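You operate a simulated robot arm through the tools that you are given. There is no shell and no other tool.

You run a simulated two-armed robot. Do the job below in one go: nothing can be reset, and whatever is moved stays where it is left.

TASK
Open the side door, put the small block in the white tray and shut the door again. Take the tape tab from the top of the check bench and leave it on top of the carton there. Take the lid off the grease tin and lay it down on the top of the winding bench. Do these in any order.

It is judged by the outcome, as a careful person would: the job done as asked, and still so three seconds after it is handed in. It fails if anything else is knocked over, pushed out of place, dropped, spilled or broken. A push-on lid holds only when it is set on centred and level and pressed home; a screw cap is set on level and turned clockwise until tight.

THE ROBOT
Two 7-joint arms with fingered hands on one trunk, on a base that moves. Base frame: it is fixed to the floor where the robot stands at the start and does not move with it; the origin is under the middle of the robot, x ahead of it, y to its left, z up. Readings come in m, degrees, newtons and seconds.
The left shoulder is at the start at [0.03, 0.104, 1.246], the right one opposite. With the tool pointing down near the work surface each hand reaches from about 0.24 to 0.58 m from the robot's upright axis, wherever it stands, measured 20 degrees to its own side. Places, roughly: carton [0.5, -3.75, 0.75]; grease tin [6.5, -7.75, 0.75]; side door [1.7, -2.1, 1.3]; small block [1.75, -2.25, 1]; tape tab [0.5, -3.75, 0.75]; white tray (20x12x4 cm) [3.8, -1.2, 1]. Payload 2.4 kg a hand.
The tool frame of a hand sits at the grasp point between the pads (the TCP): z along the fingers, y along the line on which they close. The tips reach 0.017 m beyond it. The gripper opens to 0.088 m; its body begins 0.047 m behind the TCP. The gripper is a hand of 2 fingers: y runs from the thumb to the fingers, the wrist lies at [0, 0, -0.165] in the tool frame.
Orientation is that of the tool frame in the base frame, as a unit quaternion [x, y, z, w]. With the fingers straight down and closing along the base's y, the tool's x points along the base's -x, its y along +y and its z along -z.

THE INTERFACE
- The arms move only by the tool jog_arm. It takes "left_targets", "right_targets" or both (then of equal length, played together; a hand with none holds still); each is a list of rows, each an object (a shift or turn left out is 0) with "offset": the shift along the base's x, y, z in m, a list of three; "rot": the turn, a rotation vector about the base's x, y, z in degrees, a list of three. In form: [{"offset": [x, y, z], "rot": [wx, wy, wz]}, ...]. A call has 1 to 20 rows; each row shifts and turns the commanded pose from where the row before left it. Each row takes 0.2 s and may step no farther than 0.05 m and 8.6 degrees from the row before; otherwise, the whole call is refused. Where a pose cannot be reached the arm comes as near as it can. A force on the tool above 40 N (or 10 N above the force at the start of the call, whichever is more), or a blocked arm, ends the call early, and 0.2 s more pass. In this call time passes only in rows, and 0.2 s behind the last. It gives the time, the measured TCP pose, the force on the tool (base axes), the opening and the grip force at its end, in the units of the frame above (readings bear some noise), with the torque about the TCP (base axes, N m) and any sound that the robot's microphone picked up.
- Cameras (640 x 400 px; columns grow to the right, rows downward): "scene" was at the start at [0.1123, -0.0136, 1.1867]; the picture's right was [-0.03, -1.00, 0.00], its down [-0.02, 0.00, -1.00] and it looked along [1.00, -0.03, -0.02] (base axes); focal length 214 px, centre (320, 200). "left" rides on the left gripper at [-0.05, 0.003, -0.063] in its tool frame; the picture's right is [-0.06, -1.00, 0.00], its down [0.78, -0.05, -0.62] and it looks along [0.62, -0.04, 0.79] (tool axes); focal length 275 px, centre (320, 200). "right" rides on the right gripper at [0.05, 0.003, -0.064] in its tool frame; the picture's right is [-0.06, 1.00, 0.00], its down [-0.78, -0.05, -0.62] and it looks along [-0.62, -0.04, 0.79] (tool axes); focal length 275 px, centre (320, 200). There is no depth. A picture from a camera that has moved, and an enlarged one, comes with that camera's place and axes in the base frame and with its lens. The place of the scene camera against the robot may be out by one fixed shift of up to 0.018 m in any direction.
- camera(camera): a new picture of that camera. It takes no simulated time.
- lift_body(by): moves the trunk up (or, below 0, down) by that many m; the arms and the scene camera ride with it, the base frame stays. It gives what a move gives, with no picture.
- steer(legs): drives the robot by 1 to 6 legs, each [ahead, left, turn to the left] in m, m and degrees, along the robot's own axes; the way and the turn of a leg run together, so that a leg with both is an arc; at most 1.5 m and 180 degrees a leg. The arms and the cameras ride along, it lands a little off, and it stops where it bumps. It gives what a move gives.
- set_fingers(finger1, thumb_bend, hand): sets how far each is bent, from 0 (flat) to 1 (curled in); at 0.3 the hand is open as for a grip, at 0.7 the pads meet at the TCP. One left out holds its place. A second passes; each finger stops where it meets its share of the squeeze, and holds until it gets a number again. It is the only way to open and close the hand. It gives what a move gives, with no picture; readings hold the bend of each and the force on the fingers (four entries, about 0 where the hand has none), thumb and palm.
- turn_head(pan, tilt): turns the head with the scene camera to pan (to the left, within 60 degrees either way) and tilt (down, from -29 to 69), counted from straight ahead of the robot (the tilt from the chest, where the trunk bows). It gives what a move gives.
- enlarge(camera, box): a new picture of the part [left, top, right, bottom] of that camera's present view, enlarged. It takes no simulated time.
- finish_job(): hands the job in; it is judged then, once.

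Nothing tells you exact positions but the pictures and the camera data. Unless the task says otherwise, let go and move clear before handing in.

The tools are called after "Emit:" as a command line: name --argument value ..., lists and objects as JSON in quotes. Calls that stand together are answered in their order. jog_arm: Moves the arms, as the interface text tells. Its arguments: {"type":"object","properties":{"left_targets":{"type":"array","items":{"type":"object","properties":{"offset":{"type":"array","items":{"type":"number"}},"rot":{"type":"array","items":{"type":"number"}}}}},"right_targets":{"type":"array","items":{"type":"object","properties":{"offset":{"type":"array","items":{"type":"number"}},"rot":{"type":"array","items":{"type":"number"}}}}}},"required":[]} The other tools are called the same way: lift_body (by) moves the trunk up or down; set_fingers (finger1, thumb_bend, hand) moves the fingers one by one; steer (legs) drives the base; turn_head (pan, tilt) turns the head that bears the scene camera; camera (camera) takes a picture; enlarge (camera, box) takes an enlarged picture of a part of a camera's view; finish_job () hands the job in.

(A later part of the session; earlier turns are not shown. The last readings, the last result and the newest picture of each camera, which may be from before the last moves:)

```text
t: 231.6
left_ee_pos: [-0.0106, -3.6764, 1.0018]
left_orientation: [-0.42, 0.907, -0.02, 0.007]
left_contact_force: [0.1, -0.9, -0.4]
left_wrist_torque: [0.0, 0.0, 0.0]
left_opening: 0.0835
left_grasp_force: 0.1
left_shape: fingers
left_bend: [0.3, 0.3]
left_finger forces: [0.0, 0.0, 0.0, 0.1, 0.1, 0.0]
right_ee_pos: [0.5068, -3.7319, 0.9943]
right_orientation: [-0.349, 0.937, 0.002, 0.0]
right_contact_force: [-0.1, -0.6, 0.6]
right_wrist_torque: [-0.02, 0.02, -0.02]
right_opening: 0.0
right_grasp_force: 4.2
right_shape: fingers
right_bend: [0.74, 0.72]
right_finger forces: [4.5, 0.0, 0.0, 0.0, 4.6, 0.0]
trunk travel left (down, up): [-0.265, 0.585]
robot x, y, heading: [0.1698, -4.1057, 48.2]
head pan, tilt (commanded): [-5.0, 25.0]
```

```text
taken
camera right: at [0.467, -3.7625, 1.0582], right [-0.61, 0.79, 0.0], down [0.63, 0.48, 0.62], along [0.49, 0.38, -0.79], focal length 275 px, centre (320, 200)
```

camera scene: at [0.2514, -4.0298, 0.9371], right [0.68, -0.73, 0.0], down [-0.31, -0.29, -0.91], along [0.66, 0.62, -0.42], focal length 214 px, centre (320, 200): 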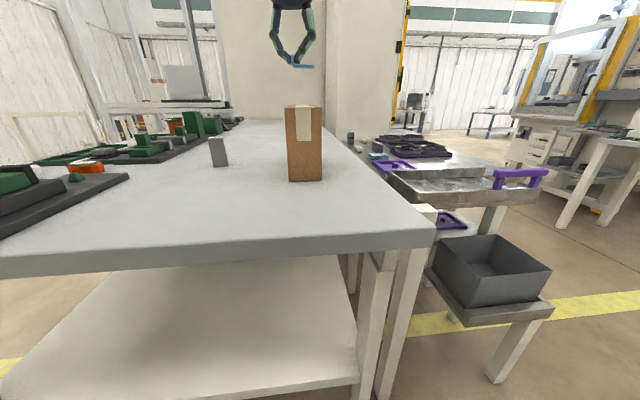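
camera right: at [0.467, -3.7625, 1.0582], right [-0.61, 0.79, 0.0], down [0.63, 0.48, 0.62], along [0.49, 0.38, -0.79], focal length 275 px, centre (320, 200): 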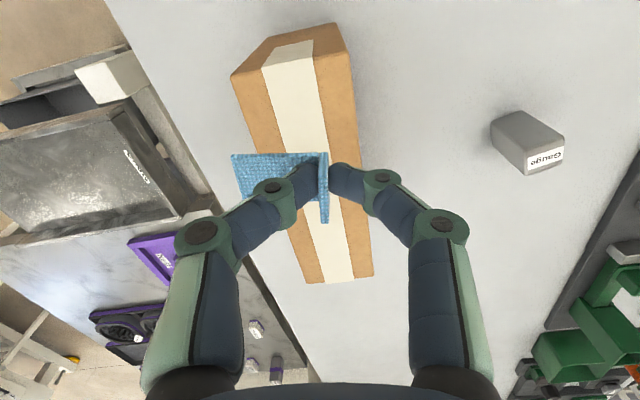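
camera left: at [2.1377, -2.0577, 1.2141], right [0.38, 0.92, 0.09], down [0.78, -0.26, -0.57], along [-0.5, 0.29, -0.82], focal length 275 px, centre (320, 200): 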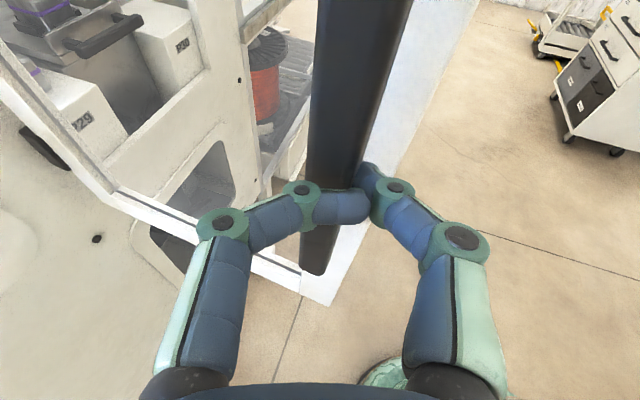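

The tab is over the near part of the carton's top. I'll shift it ~4 cm further in and lower it close to the surface.

Emit:
jog_arm --right_targets '[{"offset": [0.0103, 0.0157, 0]}, {"offset": [0.0102, 0.0157, 0]}, {"offset": [0, 0, -0.02]}, {"offset": [0, 0, -0.02]}]'

Emit:
turn_head --pan 0 --tilt 5

Emit:
camera --camera "right"

Emit:
enlarge --camera "scene" --box '[250, 120, 390, 260]'

```text
t: 232.6
left_ee_pos: [-0.0104, -3.676, 1.0022]
left_orientation: [-0.419, 0.908, -0.02, 0.007]
left_contact_force: [0.2, -0.3, -0.1]
left_wrist_torque: [0.03, -0.01, -0.02]
left_opening: 0.0835
left_grasp_force: 0.0
left_shape: fingers
left_bend: [0.3, 0.3]
left_finger forces: [0.0, 0.0, 0.0, 0.1, 0.1, 0.1]
right_ee_pos: [0.5246, -3.7123, 0.9522]
right_orientation: [-0.35, 0.937, 0.002, 0.0]
right_contact_force: [-0.9, 0.4, -1.0]
right_wrist_torque: [-0.01, 0.0, 0.02]
right_opening: 0.0
right_grasp_force: 4.7
right_shape: fingers
right_bend: [0.74, 0.73]
right_finger forces: [4.5, 0.0, 0.0, 0.0, 4.5, 0.1]
right hand out of reach, approached as far as the arm can: row 2
trunk travel left (down, up): [-0.265, 0.585]
robot x, y, heading: [0.1705, -4.1112, 48.2]
head pan, tilt (commanded): [-5.0, 25.0]
```

```text
t: 233.4
left_ee_pos: [-0.0107, -3.6753, 1.0027]
left_orientation: [-0.42, 0.907, -0.02, 0.008]
left_contact_force: [-0.1, 0.3, 0.9]
left_wrist_torque: [0.0, -0.02, 0.0]
left_opening: 0.0837
left_grasp_force: 0.0
left_shape: fingers
left_bend: [0.3, 0.3]
left_finger forces: [0.1, 0.1, 0.0, 0.0, 0.0, 0.0]
right_ee_pos: [0.5252, -3.7119, 0.9519]
right_orientation: [-0.349, 0.937, 0.001, -0.001]
right_contact_force: [-0.1, -0.3, -0.5]
right_wrist_torque: [0.01, -0.03, 0.0]
right_opening: 0.0
right_grasp_force: 4.6
right_shape: fingers
right_bend: [0.74, 0.73]
right_finger forces: [4.4, 0.0, 0.1, 0.0, 4.5, 0.0]
trunk travel left (down, up): [-0.265, 0.585]
robot x, y, heading: [0.1655, -4.1031, 48.2]
head pan, tilt (commanded): [0.0, 5.0]
```

```text
taken
camera right: at [0.4852, -3.7421, 1.0151], right [-0.61, 0.79, 0.0], down [0.63, 0.48, 0.62], along [0.49, 0.38, -0.79], focal length 275 px, centre (320, 200)
```

right: 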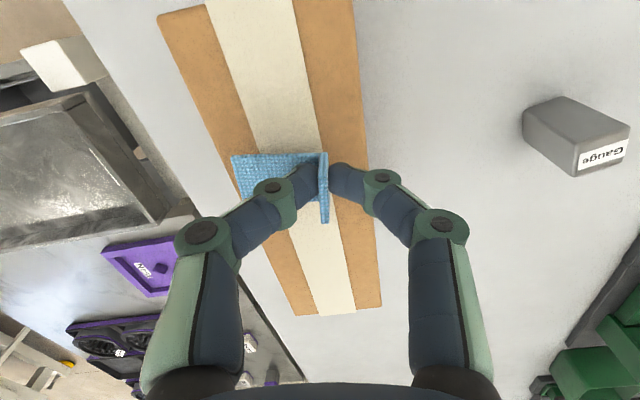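

```text
2.86 times, centred on (320, 190) of scene
camera zoom: at [0.2455, -4.0244, 0.9695], right [0.75, -0.67, 0.0], down [-0.06, -0.07, -1.0], along [0.66, 0.74, -0.09], focal length 613 px, centre (320, 229)
```

zoom: 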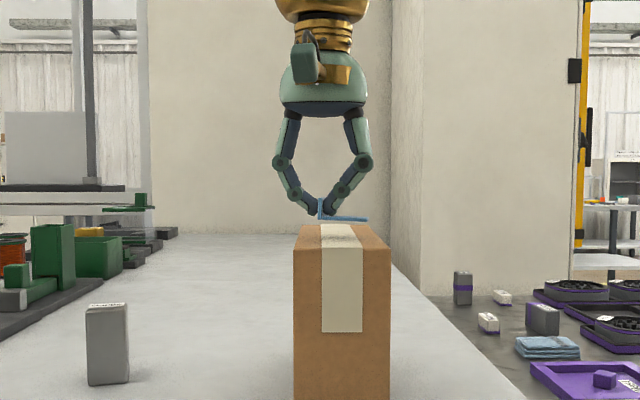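

The tab hovers about 1–1.3 cm above the carton top with margins on both sides. I'll nudge it 3 mm left and lower in small steps.

Emit:
jog_arm --right_targets '[{"offset": [-0.002, 0.002, -0.004]}, {"offset": [0, 0, -0.004]}]'

Emit:
enlarge --camera "scene" --box '[285, 165, 365, 235]'

```text
t: 234.0
left_ee_pos: [-0.0092, -3.675, 1.0026]
left_orientation: [-0.419, 0.908, -0.02, 0.007]
left_contact_force: [-1.0, -0.4, -0.2]
left_wrist_torque: [-0.05, 0.02, -0.02]
left_opening: 0.0836
left_grasp_force: 0.1
left_shape: fingers
left_bend: [0.3, 0.3]
left_finger forces: [0.0, 0.1, 0.0, 0.1, 0.1, 0.0]
right_ee_pos: [0.5239, -3.7095, 0.9443]
right_orientation: [-0.35, 0.937, 0.001, -0.001]
right_contact_force: [0.2, 0.8, 0.1]
right_wrist_torque: [0.01, -0.02, 0.0]
right_opening: 0.0
right_grasp_force: 4.6
right_shape: fingers
right_bend: [0.74, 0.73]
right_finger forces: [4.6, 0.1, 0.0, 0.0, 4.5, 0.1]
trunk travel left (down, up): [-0.265, 0.585]
robot x, y, heading: [0.1674, -4.1087, 48.1]
head pan, tilt (commanded): [0.0, 5.0]
```

```text
5.71 times, centred on (325, 200) of scene
camera zoom: at [0.2454, -4.0244, 0.9696], right [0.75, -0.67, 0.0], down [-0.06, -0.07, -1.0], along [0.66, 0.74, -0.09], focal length 1226 px, centre (291, 200)
```

zoom: 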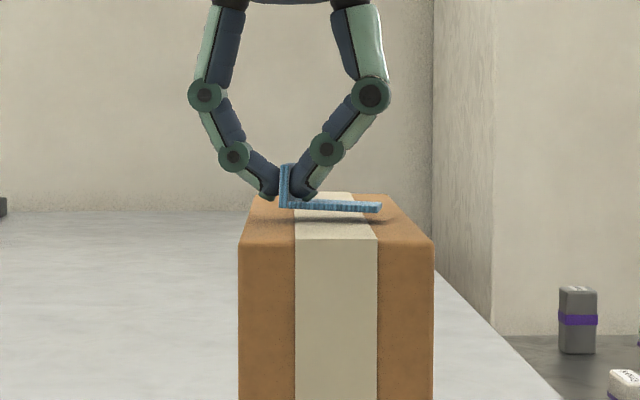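

There's only ~4 mm left to the carton top (shadow visible). Lowering 5 mm more.

Emit:
jog_arm --right_targets '[{"offset": [0, 0, -0.005]}]'

Emit:
enlarge --camera "scene" --box '[285, 165, 365, 235]'

```text
t: 234.4
left_ee_pos: [-0.0096, -3.6761, 1.0036]
left_orientation: [-0.419, 0.908, -0.019, 0.008]
left_contact_force: [0.6, 1.3, 0.1]
left_wrist_torque: [0.0, 0.02, 0.0]
left_opening: 0.0836
left_grasp_force: 0.0
left_shape: fingers
left_bend: [0.3, 0.3]
left_finger forces: [0.1, 0.1, 0.0, 0.0, 0.1, 0.1]
right_ee_pos: [0.5227, -3.7101, 0.9384]
right_orientation: [-0.349, 0.937, 0.001, -0.001]
right_contact_force: [0.2, -0.2, 3.3]
right_wrist_torque: [-0.01, -0.06, -0.03]
right_opening: 0.0
right_grasp_force: 6.9
right_shape: fingers
right_bend: [0.74, 0.74]
right_finger forces: [5.1, 0.0, 0.1, 0.0, 8.0, 0.0]
trunk travel left (down, up): [-0.265, 0.585]
robot x, y, heading: [0.1663, -4.1089, 48.4]
head pan, tilt (commanded): [0.0, 5.0]
```

```text
5.71 times, centred on (325, 200) of scene
camera zoom: at [0.2454, -4.0247, 0.9697], right [0.75, -0.67, 0.0], down [-0.06, -0.06, -1.0], along [0.66, 0.74, -0.09], focal length 1226 px, centre (291, 200)
```

zoom: 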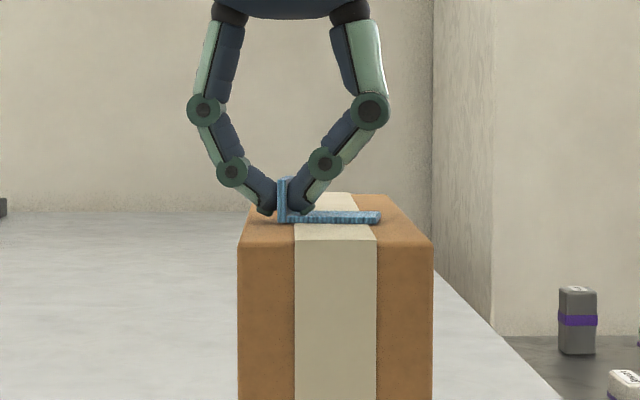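

It has touched down on the carton. I'll release with a very small opening and lift straight up.

Emit:
set_fingers --hand "right" --finger1 0.66 --thumb_bend 0.67

Emit:
enlarge --camera "scene" --box '[285, 165, 365, 235]'

Emit:
camera --camera "right"

```text
t: 235.4
left_ee_pos: [-0.0113, -3.6765, 1.0026]
left_orientation: [-0.419, 0.908, -0.02, 0.008]
left_contact_force: [0.5, -0.1, 0.2]
left_wrist_torque: [0.02, 0.0, 0.01]
left_opening: 0.0836
left_grasp_force: 0.1
left_shape: fingers
left_bend: [0.3, 0.3]
left_finger forces: [0.1, 0.0, 0.0, 0.0, 0.0, 0.1]
right_ee_pos: [0.5226, -3.7088, 0.9377]
right_orientation: [-0.349, 0.937, 0.001, -0.001]
right_contact_force: [1.8, -0.4, 11.0]
right_wrist_torque: [-0.01, -0.05, 0.0]
right_opening: 0.0
right_grasp_force: 6.4
right_shape: fingers
right_bend: [0.66, 0.73]
right_finger forces: [0.1, 0.0, 0.1, 0.0, 12.8, 0.0]
trunk travel left (down, up): [-0.265, 0.585]
robot x, y, heading: [0.1692, -4.107, 48.3]
head pan, tilt (commanded): [0.0, 5.0]
```

```text
5.71 times, centred on (325, 200) of scene
camera zoom: at [0.2452, -4.0249, 0.9697], right [0.75, -0.67, 0.0], down [-0.06, -0.06, -1.0], along [0.66, 0.74, -0.09], focal length 1226 px, centre (291, 200)
```

zoom: 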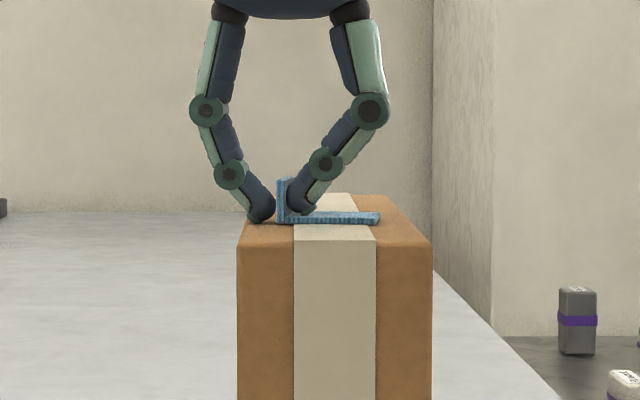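

```text
taken
camera right: at [0.483, -3.7406, 1.0023], right [-0.61, 0.79, 0.0], down [0.63, 0.48, 0.62], along [0.49, 0.38, -0.79], focal length 275 px, centre (320, 200)
```

right: 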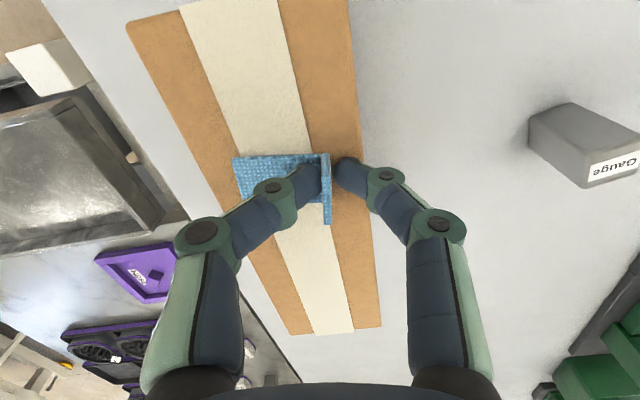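

The left finger is free; the thumb is resting on the tab's base. Raising gently to free it.

Emit:
jog_arm --right_targets '[{"offset": [0, 0, 0.003]}, {"offset": [0, 0, 0.003]}]'

Emit:
enlarge --camera "scene" --box '[285, 165, 365, 235]'

```text
t: 236.0
left_ee_pos: [-0.0112, -3.6757, 1.0036]
left_orientation: [-0.42, 0.907, -0.019, 0.007]
left_contact_force: [-0.2, 0.6, 0.1]
left_wrist_torque: [0.0, 0.03, -0.03]
left_opening: 0.0837
left_grasp_force: 0.0
left_shape: fingers
left_bend: [0.3, 0.3]
left_finger forces: [0.0, 0.0, 0.0, 0.0, 0.0, 0.0]
right_ee_pos: [0.5223, -3.7103, 0.9439]
right_orientation: [-0.349, 0.937, 0.0, -0.001]
right_contact_force: [0.5, 0.3, 0.1]
right_wrist_torque: [0.01, -0.03, -0.01]
right_opening: 0.0031
right_grasp_force: 0.1
right_shape: fingers
right_bend: [0.66, 0.67]
right_finger forces: [0.1, 0.0, 0.0, 0.0, 0.0, 0.0]
trunk travel left (down, up): [-0.265, 0.585]
robot x, y, heading: [0.1678, -4.108, 48.1]
head pan, tilt (commanded): [0.0, 5.0]
```

```text
5.71 times, centred on (325, 200) of scene
camera zoom: at [0.2454, -4.0244, 0.9695], right [0.75, -0.67, 0.0], down [-0.06, -0.07, -1.0], along [0.66, 0.74, -0.09], focal length 1226 px, centre (291, 200)
```

zoom: 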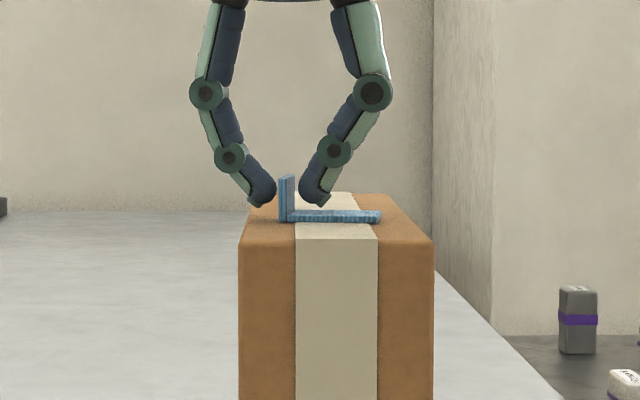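

The tab stands free on the carton top. I'll lift the hand straight up, then withdraw.

Emit:
jog_arm --right_targets '[{"offset": [0, 0, 0.02]}, {"offset": [0, 0, 0.04]}, {"offset": [0, 0, 0.04]}, {"offset": [0, 0, 0.04]}, {"offset": [-0.025, -0.028, 0.02]}, {"offset": [-0.03, -0.034, 0.0]}, {"offset": [-0.03, -0.034, 0.0]}]'

Emit:
enlarge --camera "scene" --box '[250, 120, 390, 260]'

```text
t: 237.6
left_ee_pos: [-0.0107, -3.6761, 1.0024]
left_orientation: [-0.419, 0.908, -0.019, 0.007]
left_contact_force: [0.3, 0.2, 0.7]
left_wrist_torque: [0.02, 0.03, -0.01]
left_opening: 0.0835
left_grasp_force: 0.1
left_shape: fingers
left_bend: [0.3, 0.3]
left_finger forces: [0.1, 0.0, 0.0, 0.1, 0.0, 0.0]
right_ee_pos: [0.4966, -3.7391, 1.0942]
right_orientation: [-0.349, 0.937, 0.001, -0.001]
right_contact_force: [0.1, -0.1, 0.1]
right_wrist_torque: [-0.05, 0.02, 0.04]
right_opening: 0.0029
right_grasp_force: 0.0
right_shape: fingers
right_bend: [0.66, 0.67]
right_finger forces: [0.0, 0.0, 0.0, 0.0, 0.0, 0.0]
right hand out of reach, approached as far as the arm can: row 2, 3, 4, 5, 6, 7
trunk travel left (down, up): [-0.265, 0.585]
robot x, y, heading: [0.163, -4.1067, 48.0]
head pan, tilt (commanded): [0.0, 5.0]
```

```text
2.86 times, centred on (320, 190) of scene
camera zoom: at [0.2452, -4.0244, 0.9696], right [0.75, -0.67, 0.0], down [-0.06, -0.07, -1.0], along [0.66, 0.74, -0.09], focal length 613 px, centre (320, 229)
```

zoom: 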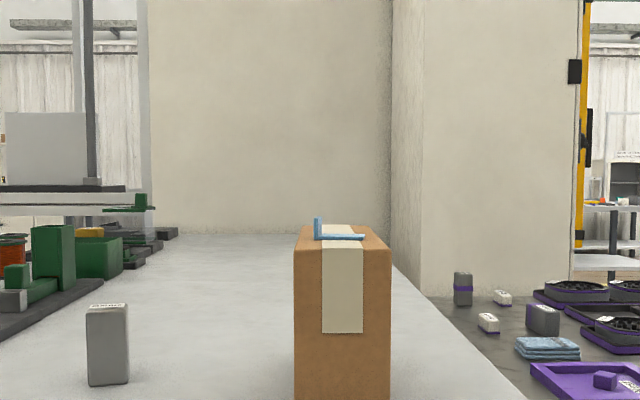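

The tape tab rests on the carton's top. Next is the grease tin at the winding bench, about 7 m further along. I'll back off, raise the trunk and turn to face that way.

Emit:
steer --legs '[[-0.3, 0, 0], [0, 0, -88]]'

Emit:
lift_body --by 0.18

Emit:
turn_head --pan 0 --tilt 12

Emit:
camera --camera "scene"

```text
t: 243.4
left_ee_pos: [0.3965, -4.1495, 1.0025]
left_orientation: [0.339, 0.941, -0.019, -0.009]
left_contact_force: [0.1, 0.5, 0.1]
left_wrist_torque: [0.01, -0.03, 0.01]
left_opening: 0.0836
left_grasp_force: 0.1
left_shape: fingers
left_bend: [0.3, 0.3]
left_finger forces: [0.0, 0.0, 0.0, 0.0, 0.0, 0.0]
right_ee_pos: [0.3377, -4.6586, 1.0925]
right_orientation: [0.41, 0.912, 0.001, 0.0]
right_contact_force: [-0.5, 0.4, 0.1]
right_wrist_torque: [0.02, 0.01, -0.01]
right_opening: 0.0033
right_grasp_force: 0.0
right_shape: fingers
right_bend: [0.66, 0.67]
right_finger forces: [0.0, 0.0, 0.0, 0.0, 0.0, 0.1]
trunk travel left (down, up): [-0.265, 0.585]
robot x, y, heading: [-0.0328, -4.3303, -41.5]
head pan, tilt (commanded): [0.0, 5.0]
```

```text
t: 245.4
left_ee_pos: [0.3961, -4.1494, 1.1815]
left_orientation: [0.34, 0.94, -0.019, -0.009]
left_contact_force: [0.2, 0.8, -0.1]
left_wrist_torque: [-0.02, 0.01, 0.02]
left_opening: 0.0834
left_grasp_force: 0.0
left_shape: fingers
left_bend: [0.3, 0.3]
left_finger forces: [0.1, 0.0, 0.0, 0.0, 0.0, 0.0]
right_ee_pos: [0.318, -4.6392, 1.3128]
right_orientation: [0.409, 0.912, -0.011, 0.04]
right_contact_force: [-0.2, -0.6, -0.1]
right_wrist_torque: [-0.01, -0.02, 0.01]
right_opening: 0.0031
right_grasp_force: 0.1
right_shape: fingers
right_bend: [0.66, 0.67]
right_finger forces: [0.1, 0.1, 0.1, 0.1, 0.1, 0.1]
trunk travel left (down, up): [-0.445, 0.405]
robot x, y, heading: [-0.0336, -4.3337, -41.1]
head pan, tilt (commanded): [0.0, 5.0]
```

```text
t: 246.1
left_ee_pos: [0.3955, -4.1491, 1.1821]
left_orientation: [0.34, 0.94, -0.019, -0.008]
left_contact_force: [-0.3, 0.6, 0.5]
left_wrist_torque: [0.0, 0.01, 0.0]
left_opening: 0.0833
left_grasp_force: 0.0
left_shape: fingers
left_bend: [0.3, 0.3]
left_finger forces: [0.1, 0.1, 0.0, 0.0, 0.1, 0.0]
right_ee_pos: [0.317, -4.6397, 1.3133]
right_orientation: [0.41, 0.911, -0.011, 0.039]
right_contact_force: [0.5, -0.2, -0.7]
right_wrist_torque: [0.0, 0.0, -0.01]
right_opening: 0.003
right_grasp_force: 0.1
right_shape: fingers
right_bend: [0.66, 0.67]
right_finger forces: [0.0, 0.1, 0.1, 0.0, 0.1, 0.1]
trunk travel left (down, up): [-0.445, 0.405]
robot x, y, heading: [-0.0373, -4.3331, -40.9]
head pan, tilt (commanded): [0.0, 12.0]
```

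```text
taken
camera scene: at [0.0513, -4.4241, 1.1391], right [-0.66, -0.75, 0.0], down [-0.16, 0.14, -0.98], along [0.74, -0.64, -0.21], focal length 214 px, centre (320, 200)
```

scene: 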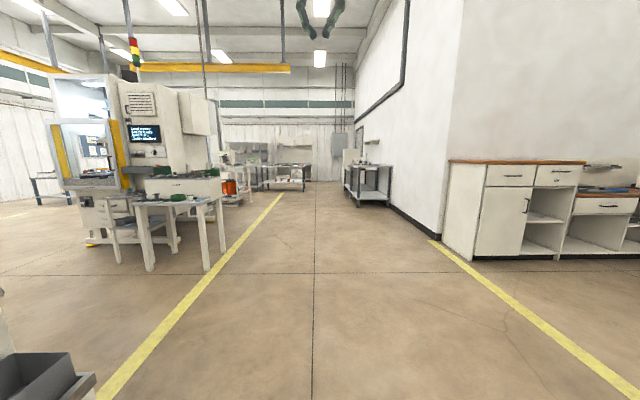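

The aisle ahead is clear. I'll drive along it toward the far end, where the winding bench should be.

Emit:
steer --legs '[[1.5, 0, 0], [1.5, 0, 0], [1.2, 0, 0]]'

Emit:
turn_head --pan 20 --tilt 12

Emit:
camera --camera "scene"

```text
t: 266.3
left_ee_pos: [3.4845, -7.0379, 1.1825]
left_orientation: [0.366, 0.93, -0.019, -0.009]
left_contact_force: [-0.5, 0.1, 0.0]
left_wrist_torque: [0.0, 0.0, 0.03]
left_opening: 0.0836
left_grasp_force: 0.1
left_shape: fingers
left_bend: [0.3, 0.3]
left_finger forces: [0.0, 0.1, 0.0, 0.0, 0.0, 0.1]
right_ee_pos: [3.3789, -7.5232, 1.3129]
right_orientation: [0.436, 0.899, -0.012, 0.04]
right_contact_force: [0.8, 0.0, -0.5]
right_wrist_torque: [0.03, 0.04, -0.02]
right_opening: 0.0029
right_grasp_force: 0.0
right_shape: fingers
right_bend: [0.66, 0.67]
right_finger forces: [0.0, 0.0, 0.0, 0.0, 0.1, 0.1]
trunk travel left (down, up): [-0.445, 0.405]
robot x, y, heading: [3.0481, -7.1982, -44.3]
head pan, tilt (commanded): [0.0, 12.0]
```

```text
t: 267.1
left_ee_pos: [3.484, -7.0383, 1.183]
left_orientation: [0.367, 0.93, -0.019, -0.009]
left_contact_force: [0.7, -0.6, -0.4]
left_wrist_torque: [0.0, 0.01, -0.02]
left_opening: 0.0836
left_grasp_force: 0.1
left_shape: fingers
left_bend: [0.3, 0.3]
left_finger forces: [0.0, 0.0, 0.0, 0.0, 0.1, 0.0]
right_ee_pos: [3.3776, -7.5233, 1.3123]
right_orientation: [0.435, 0.899, -0.013, 0.039]
right_contact_force: [-0.8, 0.2, -0.4]
right_wrist_torque: [0.02, 0.0, -0.02]
right_opening: 0.0029
right_grasp_force: 0.0
right_shape: fingers
right_bend: [0.66, 0.67]
right_finger forces: [0.0, 0.1, 0.1, 0.0, 0.0, 0.1]
trunk travel left (down, up): [-0.445, 0.405]
robot x, y, heading: [3.0468, -7.1955, -44.5]
head pan, tilt (commanded): [20.0, 12.0]
```

```text
taken
camera scene: at [3.143, -7.266, 1.1391], right [-0.41, -0.91, 0.0], down [-0.19, 0.09, -0.98], along [0.89, -0.4, -0.21], focal length 214 px, centre (320, 200)
```

scene: 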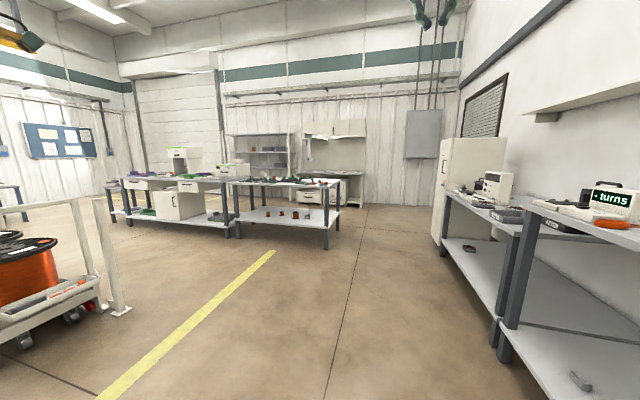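

The bench ahead (left of centre) matches the winding bench's place. I'll zoom in on it.

Emit:
enlarge --camera "scene" --box '[100, 130, 370, 260]'

Emit:
enlarge --camera "scene" --box '[215, 160, 345, 215]'

```text
2.37 times, centred on (235, 195) of scene
camera zoom: at [3.143, -7.266, 1.1391], right [-0.41, -0.91, 0.0], down [-0.19, 0.09, -0.98], along [0.89, -0.4, -0.21], focal length 508 px, centre (522, 212)
```

zoom: 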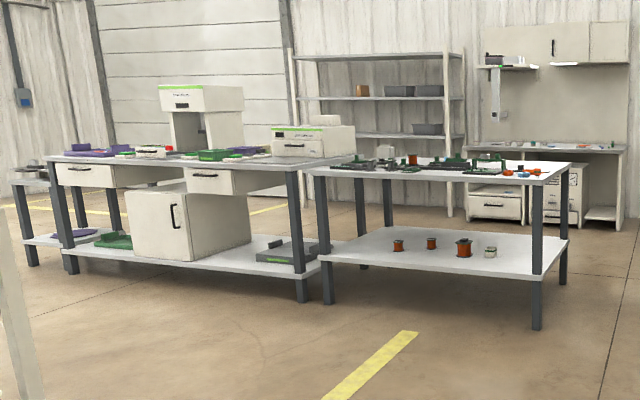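

```text
4.92 times, centred on (280, 188) of scene
camera zoom: at [3.143, -7.266, 1.1391], right [-0.41, -0.91, 0.0], down [-0.19, 0.09, -0.98], along [0.89, -0.4, -0.21], focal length 1056 px, centre (517, 262)
```

zoom: 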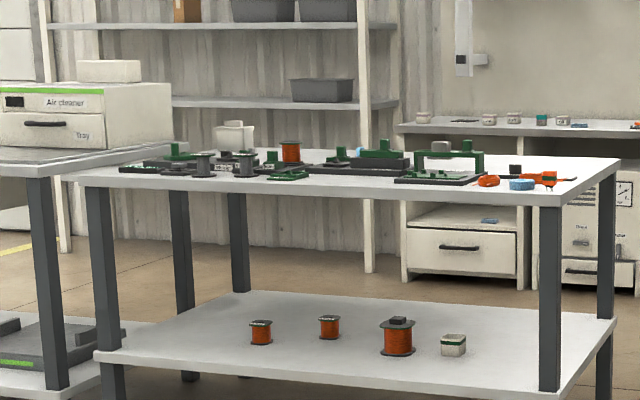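

The white container at the far-left of the bench matches the grease tin's place; I'd best reach it from behind the bench. I'll drive past the bench's right end first.

Emit:
steer --legs '[[0, 0, 4.5], [1.5, 0, 0], [1.0, 0, 0]]'

Emit:
turn_head --pan 25 --tilt 15

Emit:
camera --camera "scene"

```text
t: 279.9
left_ee_pos: [5.4024, -8.6069, 1.1834]
left_orientation: [0.331, 0.943, -0.019, -0.009]
left_contact_force: [0.4, -0.2, 0.1]
left_wrist_torque: [0.01, -0.04, -0.01]
left_opening: 0.0837
left_grasp_force: 0.1
left_shape: fingers
left_bend: [0.3, 0.3]
left_finger forces: [0.0, 0.0, 0.0, 0.0, 0.1, 0.0]
right_ee_pos: [5.3313, -9.0981, 1.3113]
right_orientation: [0.402, 0.915, -0.01, 0.04]
right_contact_force: [-0.3, 0.8, 0.3]
right_wrist_torque: [-0.01, 0.03, 0.0]
right_opening: 0.003
right_grasp_force: 0.0
right_shape: fingers
right_bend: [0.66, 0.67]
right_finger forces: [0.0, 0.0, 0.0, 0.1, 0.1, 0.0]
trunk travel left (down, up): [-0.445, 0.405]
robot x, y, heading: [4.9736, -8.7967, -39.8]
head pan, tilt (commanded): [20.0, 12.0]
```

```text
t: 280.5
left_ee_pos: [5.4012, -8.6071, 1.1825]
left_orientation: [0.331, 0.943, -0.019, -0.008]
left_contact_force: [-0.3, -0.7, 1.2]
left_wrist_torque: [0.0, -0.01, 0.01]
left_opening: 0.0839
left_grasp_force: 0.1
left_shape: fingers
left_bend: [0.3, 0.3]
left_finger forces: [0.1, 0.1, 0.0, 0.0, 0.1, 0.0]
right_ee_pos: [5.3302, -9.0987, 1.3121]
right_orientation: [0.402, 0.915, -0.011, 0.04]
right_contact_force: [0.4, 0.8, -0.3]
right_wrist_torque: [-0.01, 0.01, -0.02]
right_opening: 0.0031
right_grasp_force: 0.0
right_shape: fingers
right_bend: [0.66, 0.67]
right_finger forces: [0.1, 0.0, 0.0, 0.1, 0.0, 0.1]
trunk travel left (down, up): [-0.445, 0.405]
robot x, y, heading: [4.9726, -8.7963, -40.0]
head pan, tilt (commanded): [25.0, 15.0]
```

```text
taken
camera scene: at [5.0798, -8.8519, 1.1342], right [-0.26, -0.97, 0.0], down [-0.25, 0.07, -0.97], along [0.93, -0.25, -0.26], focal length 214 px, centre (320, 200)
```

scene: 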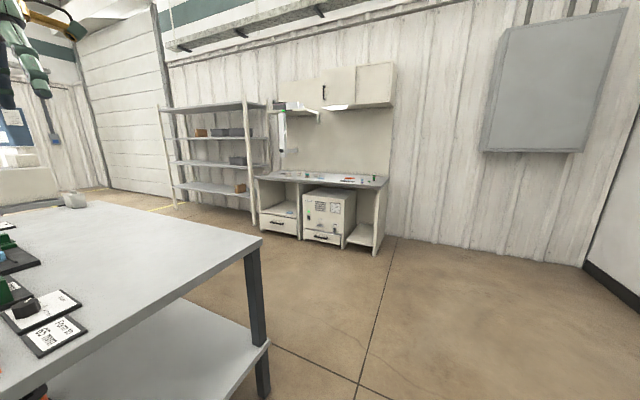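

Behind the bench there is plenty of open floor. I'll drive around to its far side, near the grease tin.

Emit:
steer --legs '[[1.4, 0, 0], [0, 0, 90], [1.2, 0, 0]]'

Emit:
turn_head --pan 35 --tilt 20

Emit:
camera --camera "scene"

```text
t: 296.9
left_ee_pos: [6.5757, -8.3433, 1.1836]
left_orientation: [-0.446, 0.895, -0.019, 0.008]
left_contact_force: [0.4, 0.1, 0.6]
left_wrist_torque: [0.01, 0.02, 0.01]
left_opening: 0.0839
left_grasp_force: 0.1
left_shape: fingers
left_bend: [0.3, 0.3]
left_finger forces: [0.1, 0.2, 0.0, 0.1, 0.0, 0.0]
right_ee_pos: [7.0681, -8.3978, 1.3128]
right_orientation: [-0.376, 0.926, 0.021, 0.036]
right_contact_force: [-0.3, 1.3, 0.4]
right_wrist_torque: [0.0, 0.02, 0.0]
right_opening: 0.0032
right_grasp_force: 0.1
right_shape: fingers
right_bend: [0.66, 0.67]
right_finger forces: [0.0, 0.1, 0.1, 0.1, 0.1, 0.0]
trunk travel left (down, up): [-0.445, 0.405]
robot x, y, heading: [6.7816, -8.7696, 51.6]
head pan, tilt (commanded): [25.0, 15.0]
```

```text
t: 297.6
left_ee_pos: [6.5746, -8.3428, 1.1816]
left_orientation: [-0.446, 0.895, -0.02, 0.007]
left_contact_force: [-0.2, 0.2, 0.4]
left_wrist_torque: [0.02, 0.05, -0.01]
left_opening: 0.0838
left_grasp_force: 0.1
left_shape: fingers
left_bend: [0.3, 0.3]
left_finger forces: [0.0, 0.1, 0.0, 0.1, 0.1, 0.0]
right_ee_pos: [7.0691, -8.3977, 1.3126]
right_orientation: [-0.377, 0.925, 0.021, 0.036]
right_contact_force: [-0.2, 0.3, 0.9]
right_wrist_torque: [0.0, -0.04, 0.0]
right_opening: 0.0031
right_grasp_force: 0.2
right_shape: fingers
right_bend: [0.66, 0.67]
right_finger forces: [0.0, 0.0, 0.1, 0.1, 0.0, 0.0]
trunk travel left (down, up): [-0.445, 0.405]
robot x, y, heading: [6.7791, -8.7622, 51.8]
head pan, tilt (commanded): [35.0, 20.0]
```

```text
taken
camera scene: at [6.7961, -8.6592, 1.1261], right [1.0, -0.06, 0.0], down [-0.02, -0.34, -0.94], along [0.06, 0.94, -0.34], focal length 214 px, centre (320, 200)
```

scene: 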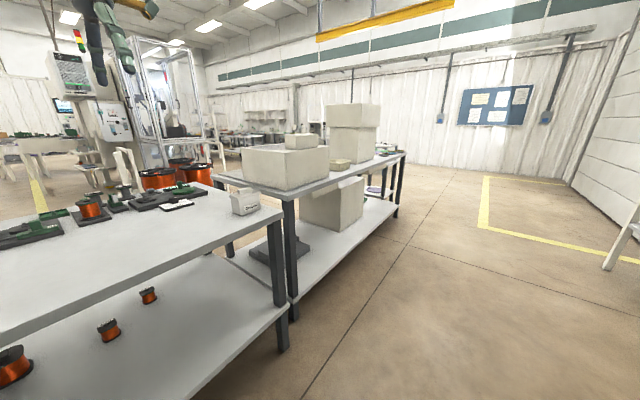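

The white container at the bench corner is visible; zooming in to identify it.

Emit:
enlarge --camera "scene" --box '[200, 170, 290, 230]'

Emit:
enlarge --camera "scene" --box '[0, 160, 300, 340]'

```text
6.67 times, centred on (245, 200) of scene
camera zoom: at [6.7961, -8.6592, 1.1261], right [1.0, -0.06, 0.0], down [-0.02, -0.34, -0.94], along [0.06, 0.94, -0.34], focal length 1430 px, centre (820, 200)
```

zoom: 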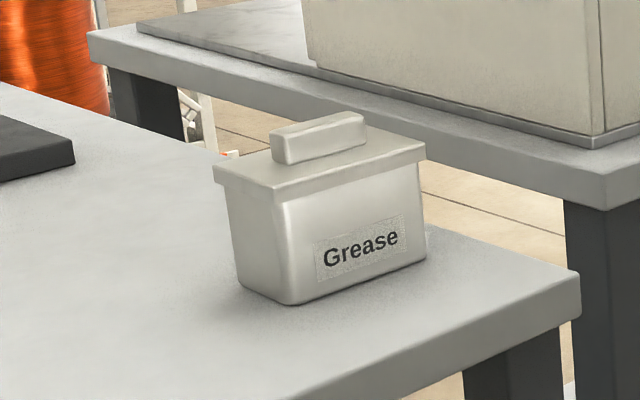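

```text
2.13 times, centred on (150, 250) of scene
camera zoom: at [6.7961, -8.6592, 1.1261], right [1.0, -0.06, 0.0], down [-0.02, -0.34, -0.94], along [0.06, 0.94, -0.34], focal length 458 px, centre (683, 93)
```

zoom: 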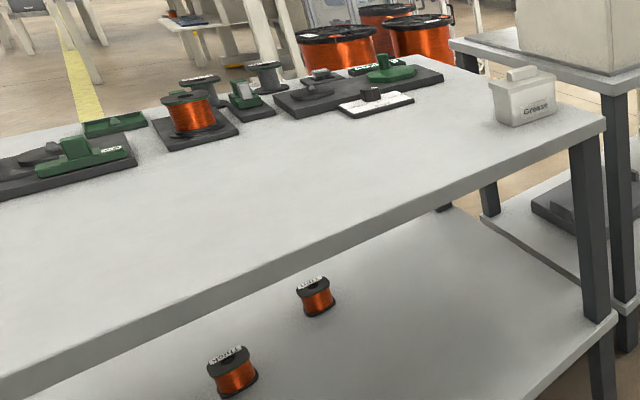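

It's labelled "Grease": a white rectangular tin with a lid carrying a raised ridge. I'll drive along behind the bench and turn to face it.

Emit:
steer --legs '[[0.5, 0, 0], [0, 0, 88.2]]'

Emit:
turn_head --pan 0 --tilt 20

Emit:
camera --camera "scene"

Emit:
turn_head --pan 40 --tilt 10

Emit:
camera --camera "scene"

```text
t: 304.4
left_ee_pos: [6.6691, -8.5644, 1.1826]
left_orientation: [0.945, -0.325, 0.008, -0.02]
left_contact_force: [-0.3, -0.8, 0.5]
left_wrist_torque: [0.0, 0.0, 0.02]
left_opening: 0.0838
left_grasp_force: 0.0
left_shape: fingers
left_bend: [0.3, 0.3]
left_finger forces: [0.0, 0.1, 0.0, 0.0, 0.1, 0.0]
right_ee_pos: [6.7343, -8.071, 1.3126]
right_orientation: [0.917, -0.396, -0.04, -0.011]
right_contact_force: [0.1, -1.7, 0.3]
right_wrist_torque: [0.03, -0.01, -0.03]
right_opening: 0.0029
right_grasp_force: 0.2
right_shape: fingers
right_bend: [0.66, 0.67]
right_finger forces: [0.1, 0.1, 0.0, 0.0, 0.0, 0.1]
trunk travel left (down, up): [-0.445, 0.405]
robot x, y, heading: [7.0951, -8.3682, 140.5]
head pan, tilt (commanded): [35.0, 20.0]
```

```text
t: 305.4
left_ee_pos: [6.6703, -8.5646, 1.1818]
left_orientation: [0.945, -0.326, 0.008, -0.02]
left_contact_force: [-1.1, 0.4, -0.3]
left_wrist_torque: [0.02, -0.01, -0.03]
left_opening: 0.0834
left_grasp_force: 0.1
left_shape: fingers
left_bend: [0.3, 0.3]
left_finger forces: [0.0, 0.0, 0.0, 0.0, 0.1, 0.0]
right_ee_pos: [6.7343, -8.0714, 1.3118]
right_orientation: [0.917, -0.397, -0.04, -0.01]
right_contact_force: [-0.3, 0.4, -1.3]
right_wrist_torque: [-0.01, 0.02, 0.01]
right_opening: 0.0031
right_grasp_force: 0.2
right_shape: fingers
right_bend: [0.66, 0.67]
right_finger forces: [0.1, 0.0, 0.0, 0.1, 0.1, 0.1]
trunk travel left (down, up): [-0.445, 0.405]
robot x, y, heading: [7.0957, -8.3685, 140.5]
head pan, tilt (commanded): [0.0, 20.0]
```

```text
taken
camera scene: at [6.994, -8.3013, 1.1261], right [0.64, 0.77, 0.0], down [0.26, -0.22, -0.94], along [-0.73, 0.6, -0.34], focal length 214 px, centre (320, 200)
```

scene: 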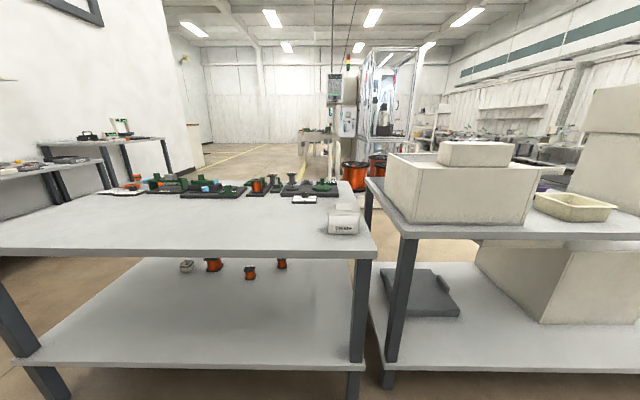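

```text
t: 306.5
left_ee_pos: [6.6689, -8.5638, 1.1828]
left_orientation: [0.945, -0.326, 0.008, -0.019]
left_contact_force: [-0.3, -0.3, -0.1]
left_wrist_torque: [-0.01, -0.01, 0.0]
left_opening: 0.0837
left_grasp_force: 0.1
left_shape: fingers
left_bend: [0.3, 0.3]
left_finger forces: [0.0, 0.1, 0.0, 0.0, 0.0, 0.0]
right_ee_pos: [6.7352, -8.0724, 1.3116]
right_orientation: [0.917, -0.396, -0.04, -0.011]
right_contact_force: [0.6, 0.4, 0.5]
right_wrist_torque: [0.01, 0.02, -0.01]
right_opening: 0.0032
right_grasp_force: 0.1
right_shape: fingers
right_bend: [0.66, 0.67]
right_finger forces: [0.0, 0.0, 0.0, 0.0, 0.1, 0.0]
trunk travel left (down, up): [-0.445, 0.405]
robot x, y, heading: [7.0957, -8.3705, 140.6]
head pan, tilt (commanded): [40.0, 10.0]
```

```text
taken
camera scene: at [6.9735, -8.3474, 1.1384], right [0.14, 0.99, 0.0], down [0.21, -0.03, -0.98], along [-0.97, 0.14, -0.22], focal length 214 px, centre (320, 200)
```

scene: 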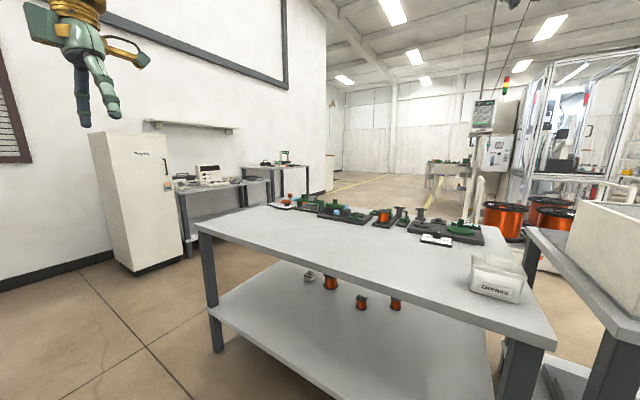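

I'll check the other benches for name labels, to be sure which one is the winding bench.

Emit:
enlarge --camera "scene" --box '[100, 130, 330, 270]'

Emit:
enlarge --camera "scene" --box '[200, 180, 500, 330]'

```text
2.78 times, centred on (215, 200) of scene
camera zoom: at [6.9735, -8.3474, 1.1384], right [0.14, 0.99, 0.0], down [0.21, -0.03, -0.98], along [-0.97, 0.14, -0.22], focal length 597 px, centre (612, 200)
```

zoom: 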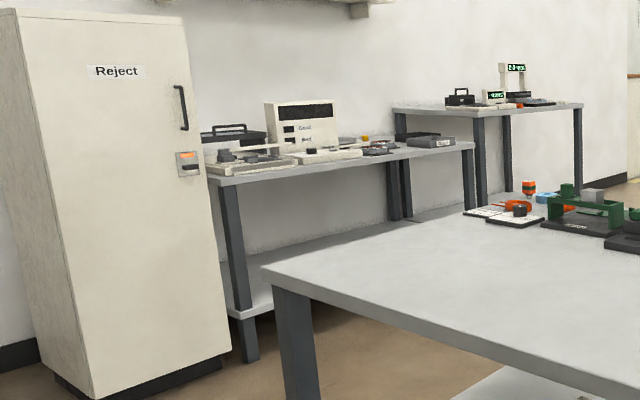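

```text
2.13 times, centred on (350, 255) of scene
camera zoom: at [6.9735, -8.3474, 1.1384], right [0.14, 0.99, 0.0], down [0.21, -0.03, -0.98], along [-0.97, 0.14, -0.22], focal length 458 px, centre (256, 83)
```

zoom: 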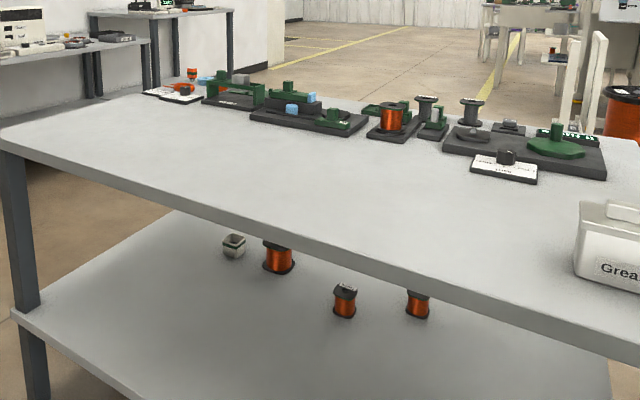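

No other bench is labelled as winding; this one carries the wire spools and winding jigs, so it is the winding bench. Now I'll look at the tin closely.

Emit:
turn_head --pan 0 --tilt 25

Emit:
enlarge --camera "scene" --box '[300, 160, 400, 225]'

Emit:
camera --camera "right"

```text
t: 307.6
left_ee_pos: [6.6692, -8.5642, 1.1836]
left_orientation: [0.946, -0.325, 0.008, -0.019]
left_contact_force: [0.6, 0.7, 0.7]
left_wrist_torque: [0.03, 0.02, 0.02]
left_opening: 0.0837
left_grasp_force: 0.1
left_shape: fingers
left_bend: [0.3, 0.3]
left_finger forces: [0.0, 0.1, 0.0, 0.0, 0.1, 0.0]
right_ee_pos: [6.7352, -8.0712, 1.3127]
right_orientation: [0.917, -0.397, -0.041, -0.011]
right_contact_force: [0.1, -0.3, 0.6]
right_wrist_torque: [0.02, 0.03, 0.02]
right_opening: 0.0029
right_grasp_force: 0.0
right_shape: fingers
right_bend: [0.66, 0.67]
right_finger forces: [0.0, 0.0, 0.0, 0.1, 0.1, 0.1]
trunk travel left (down, up): [-0.445, 0.405]
robot x, y, heading: [7.095, -8.3657, 140.8]
head pan, tilt (commanded): [0.0, 25.0]
```

```text
6.15 times, centred on (350, 192) of scene
camera zoom: at [6.9947, -8.3019, 1.118], right [0.64, 0.77, 0.0], down [0.33, -0.27, -0.91], along [-0.7, 0.58, -0.42], focal length 1320 px, centre (135, 246)
```

zoom: 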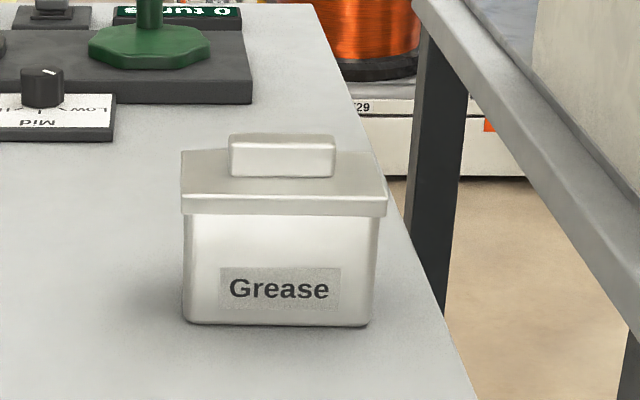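

```text
taken
camera right: at [6.7706, -8.1133, 1.371], right [-0.77, -0.64, 0.02], down [-0.46, 0.57, 0.68], along [-0.44, 0.52, -0.73], focal length 275 px, centre (320, 200)
```

right: 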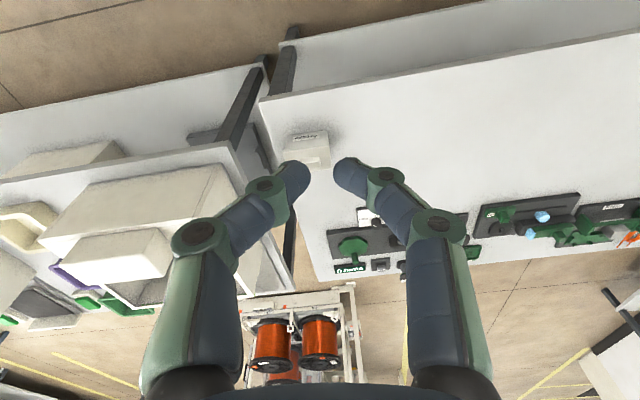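

The lid's ridge runs left–right, about 5 cm long, so a hand closing sideways can take it by its ends. I'll move in so the left hand is over the tin (its elbow side is free of tall objects).

Emit:
steer --legs '[[0, -0.14, -0.8], [0.27, 0, 0]]'

Emit:
turn_head --pan 5 --tilt 35

Emit:
camera --camera "scene"

Emit:
camera --camera "left"

```text
t: 310.4
left_ee_pos: [6.5501, -8.2786, 1.1828]
left_orientation: [0.943, -0.332, 0.008, -0.02]
left_contact_force: [0.6, 0.5, 0.6]
left_wrist_torque: [-0.01, 0.0, 0.01]
left_opening: 0.0833
left_grasp_force: 0.0
left_shape: fingers
left_bend: [0.3, 0.3]
left_finger forces: [0.0, 0.0, 0.1, 0.1, 0.1, 0.1]
right_ee_pos: [6.6209, -7.7855, 1.3118]
right_orientation: [0.915, -0.402, -0.04, -0.012]
right_contact_force: [0.1, 0.5, -0.3]
right_wrist_torque: [0.01, -0.01, 0.0]
right_opening: 0.003
right_grasp_force: 0.0
right_shape: fingers
right_bend: [0.66, 0.67]
right_finger forces: [0.0, 0.0, 0.0, 0.1, 0.0, 0.1]
trunk travel left (down, up): [-0.445, 0.405]
robot x, y, heading: [6.9829, -8.085, 139.9]
head pan, tilt (commanded): [0.0, 25.0]
```

```text
t: 311.1
left_ee_pos: [6.5516, -8.2773, 1.1837]
left_orientation: [0.943, -0.332, 0.008, -0.019]
left_contact_force: [-0.5, -0.8, -0.1]
left_wrist_torque: [0.02, 0.0, -0.01]
left_opening: 0.0837
left_grasp_force: 0.1
left_shape: fingers
left_bend: [0.3, 0.3]
left_finger forces: [0.0, 0.0, 0.0, 0.0, 0.0, 0.1]
right_ee_pos: [6.6217, -7.7864, 1.3119]
right_orientation: [0.914, -0.403, -0.04, -0.011]
right_contact_force: [0.9, -0.4, 0.3]
right_wrist_torque: [0.02, -0.05, 0.0]
right_opening: 0.003
right_grasp_force: 0.0
right_shape: fingers
right_bend: [0.66, 0.67]
right_finger forces: [0.0, 0.1, 0.0, 0.1, 0.0, 0.1]
trunk travel left (down, up): [-0.445, 0.405]
robot x, y, heading: [6.9787, -8.0863, 139.7]
head pan, tilt (commanded): [5.0, 35.0]
```

```text
taken
camera scene: at [6.8772, -8.0286, 1.1023], right [0.58, 0.82, 0.0], down [0.47, -0.33, -0.82], along [-0.67, 0.47, -0.57], focal length 214 px, centre (320, 200)
```

scene: 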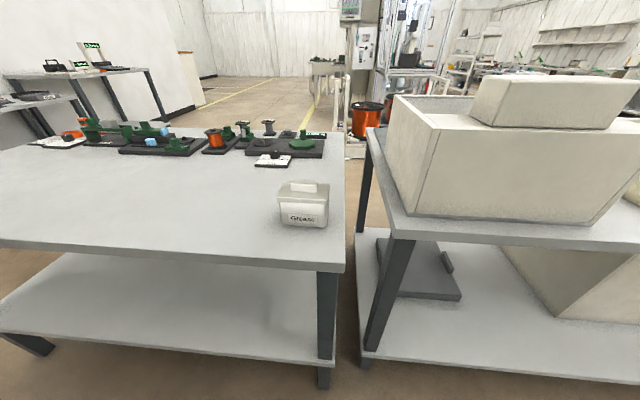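

```text
taken
camera left: at [6.5088, -8.252, 1.2459], right [0.58, 0.82, 0.04], down [0.62, -0.47, 0.62], along [0.53, -0.33, -0.78], focal length 275 px, centre (320, 200)
```

left: 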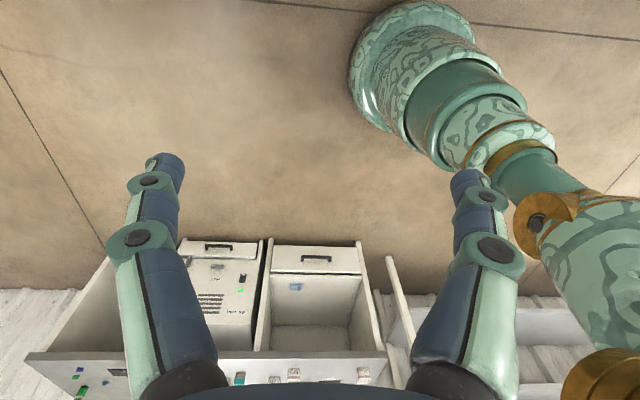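

Emit:
enlarge --camera "scene" --box '[260, 165, 350, 235]'

```text
5.71 times, centred on (305, 200) of scene
camera zoom: at [6.8772, -8.0286, 1.1023], right [0.58, 0.82, 0.0], down [0.47, -0.33, -0.82], along [-0.67, 0.47, -0.57], focal length 1226 px, centre (406, 200)
```

zoom: 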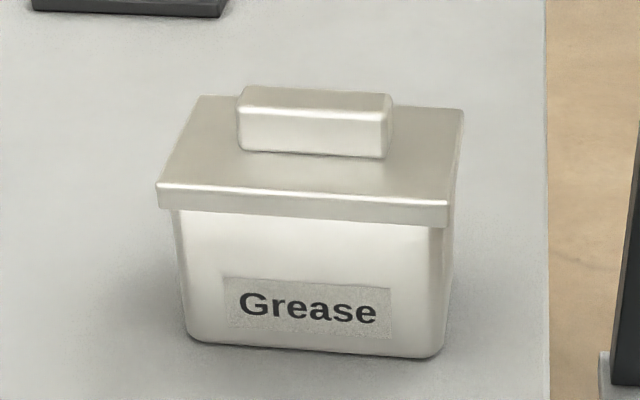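

The tin: lid about 11 × 6.6 cm at z≈0.858, ridge top at (6.539, −7.830, 0.874). I'll bring the left hand over it.

Emit:
jog_arm --left_targets '[{"offset": [-0.0013, 0.0447, 0]}, {"offset": [-0.0013, 0.0447, 0]}, {"offset": [-0.0013, 0.0447, 0]}, {"offset": [-0.0013, 0.0447, 0]}, {"offset": [-0.0013, 0.0447, 0]}, {"offset": [-0.0013, 0.0447, -0.01]}, {"offset": [-0.0013, 0.0447, -0.02]}, {"offset": [-0.0013, 0.0447, -0.02]}, {"offset": [-0.0013, 0.0447, -0.02]}, {"offset": [-0.0013, 0.0447, -0.02]}]'

Emit:
camera --camera "left"

Emit:
camera --camera "scene"

```text
t: 313.3
left_ee_pos: [6.5491, -7.8936, 1.1017]
left_orientation: [0.943, -0.331, 0.008, -0.02]
left_contact_force: [-0.2, -0.6, 0.3]
left_wrist_torque: [0.03, 0.0, 0.01]
left_opening: 0.0835
left_grasp_force: 0.0
left_shape: fingers
left_bend: [0.3, 0.3]
left_finger forces: [0.1, 0.1, 0.0, 0.0, 0.0, 0.0]
left hand out of reach, approached as far as the arm can: row 9, 10
right_ee_pos: [6.6214, -7.7859, 1.3121]
right_orientation: [0.915, -0.402, -0.041, -0.011]
right_contact_force: [-0.8, 0.7, -0.1]
right_wrist_torque: [-0.03, -0.01, -0.01]
right_opening: 0.0032
right_grasp_force: 0.0
right_shape: fingers
right_bend: [0.66, 0.67]
right_finger forces: [0.0, 0.0, 0.0, 0.0, 0.1, 0.0]
trunk travel left (down, up): [-0.445, 0.405]
robot x, y, heading: [6.979, -8.086, 140.0]
head pan, tilt (commanded): [5.0, 35.0]
```

```text
taken
camera left: at [6.5075, -7.8677, 1.1654], right [0.57, 0.82, 0.04], down [0.63, -0.47, 0.62], along [0.53, -0.33, -0.78], focal length 275 px, centre (320, 200)
```

left: 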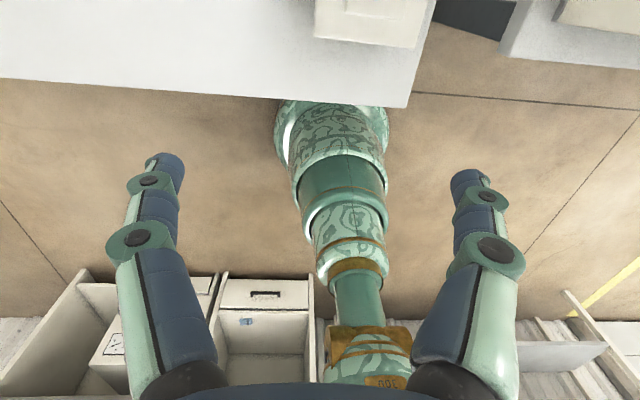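

```text
taken
camera scene: at [6.8769, -8.0282, 1.1022], right [0.58, 0.82, 0.0], down [0.47, -0.33, -0.82], along [-0.67, 0.47, -0.57], focal length 214 px, centre (320, 200)
```

scene: 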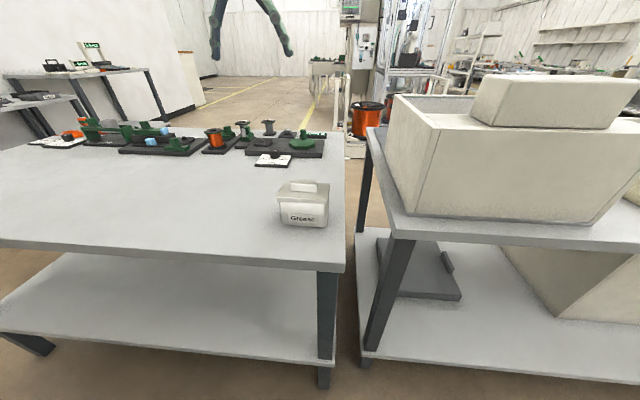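

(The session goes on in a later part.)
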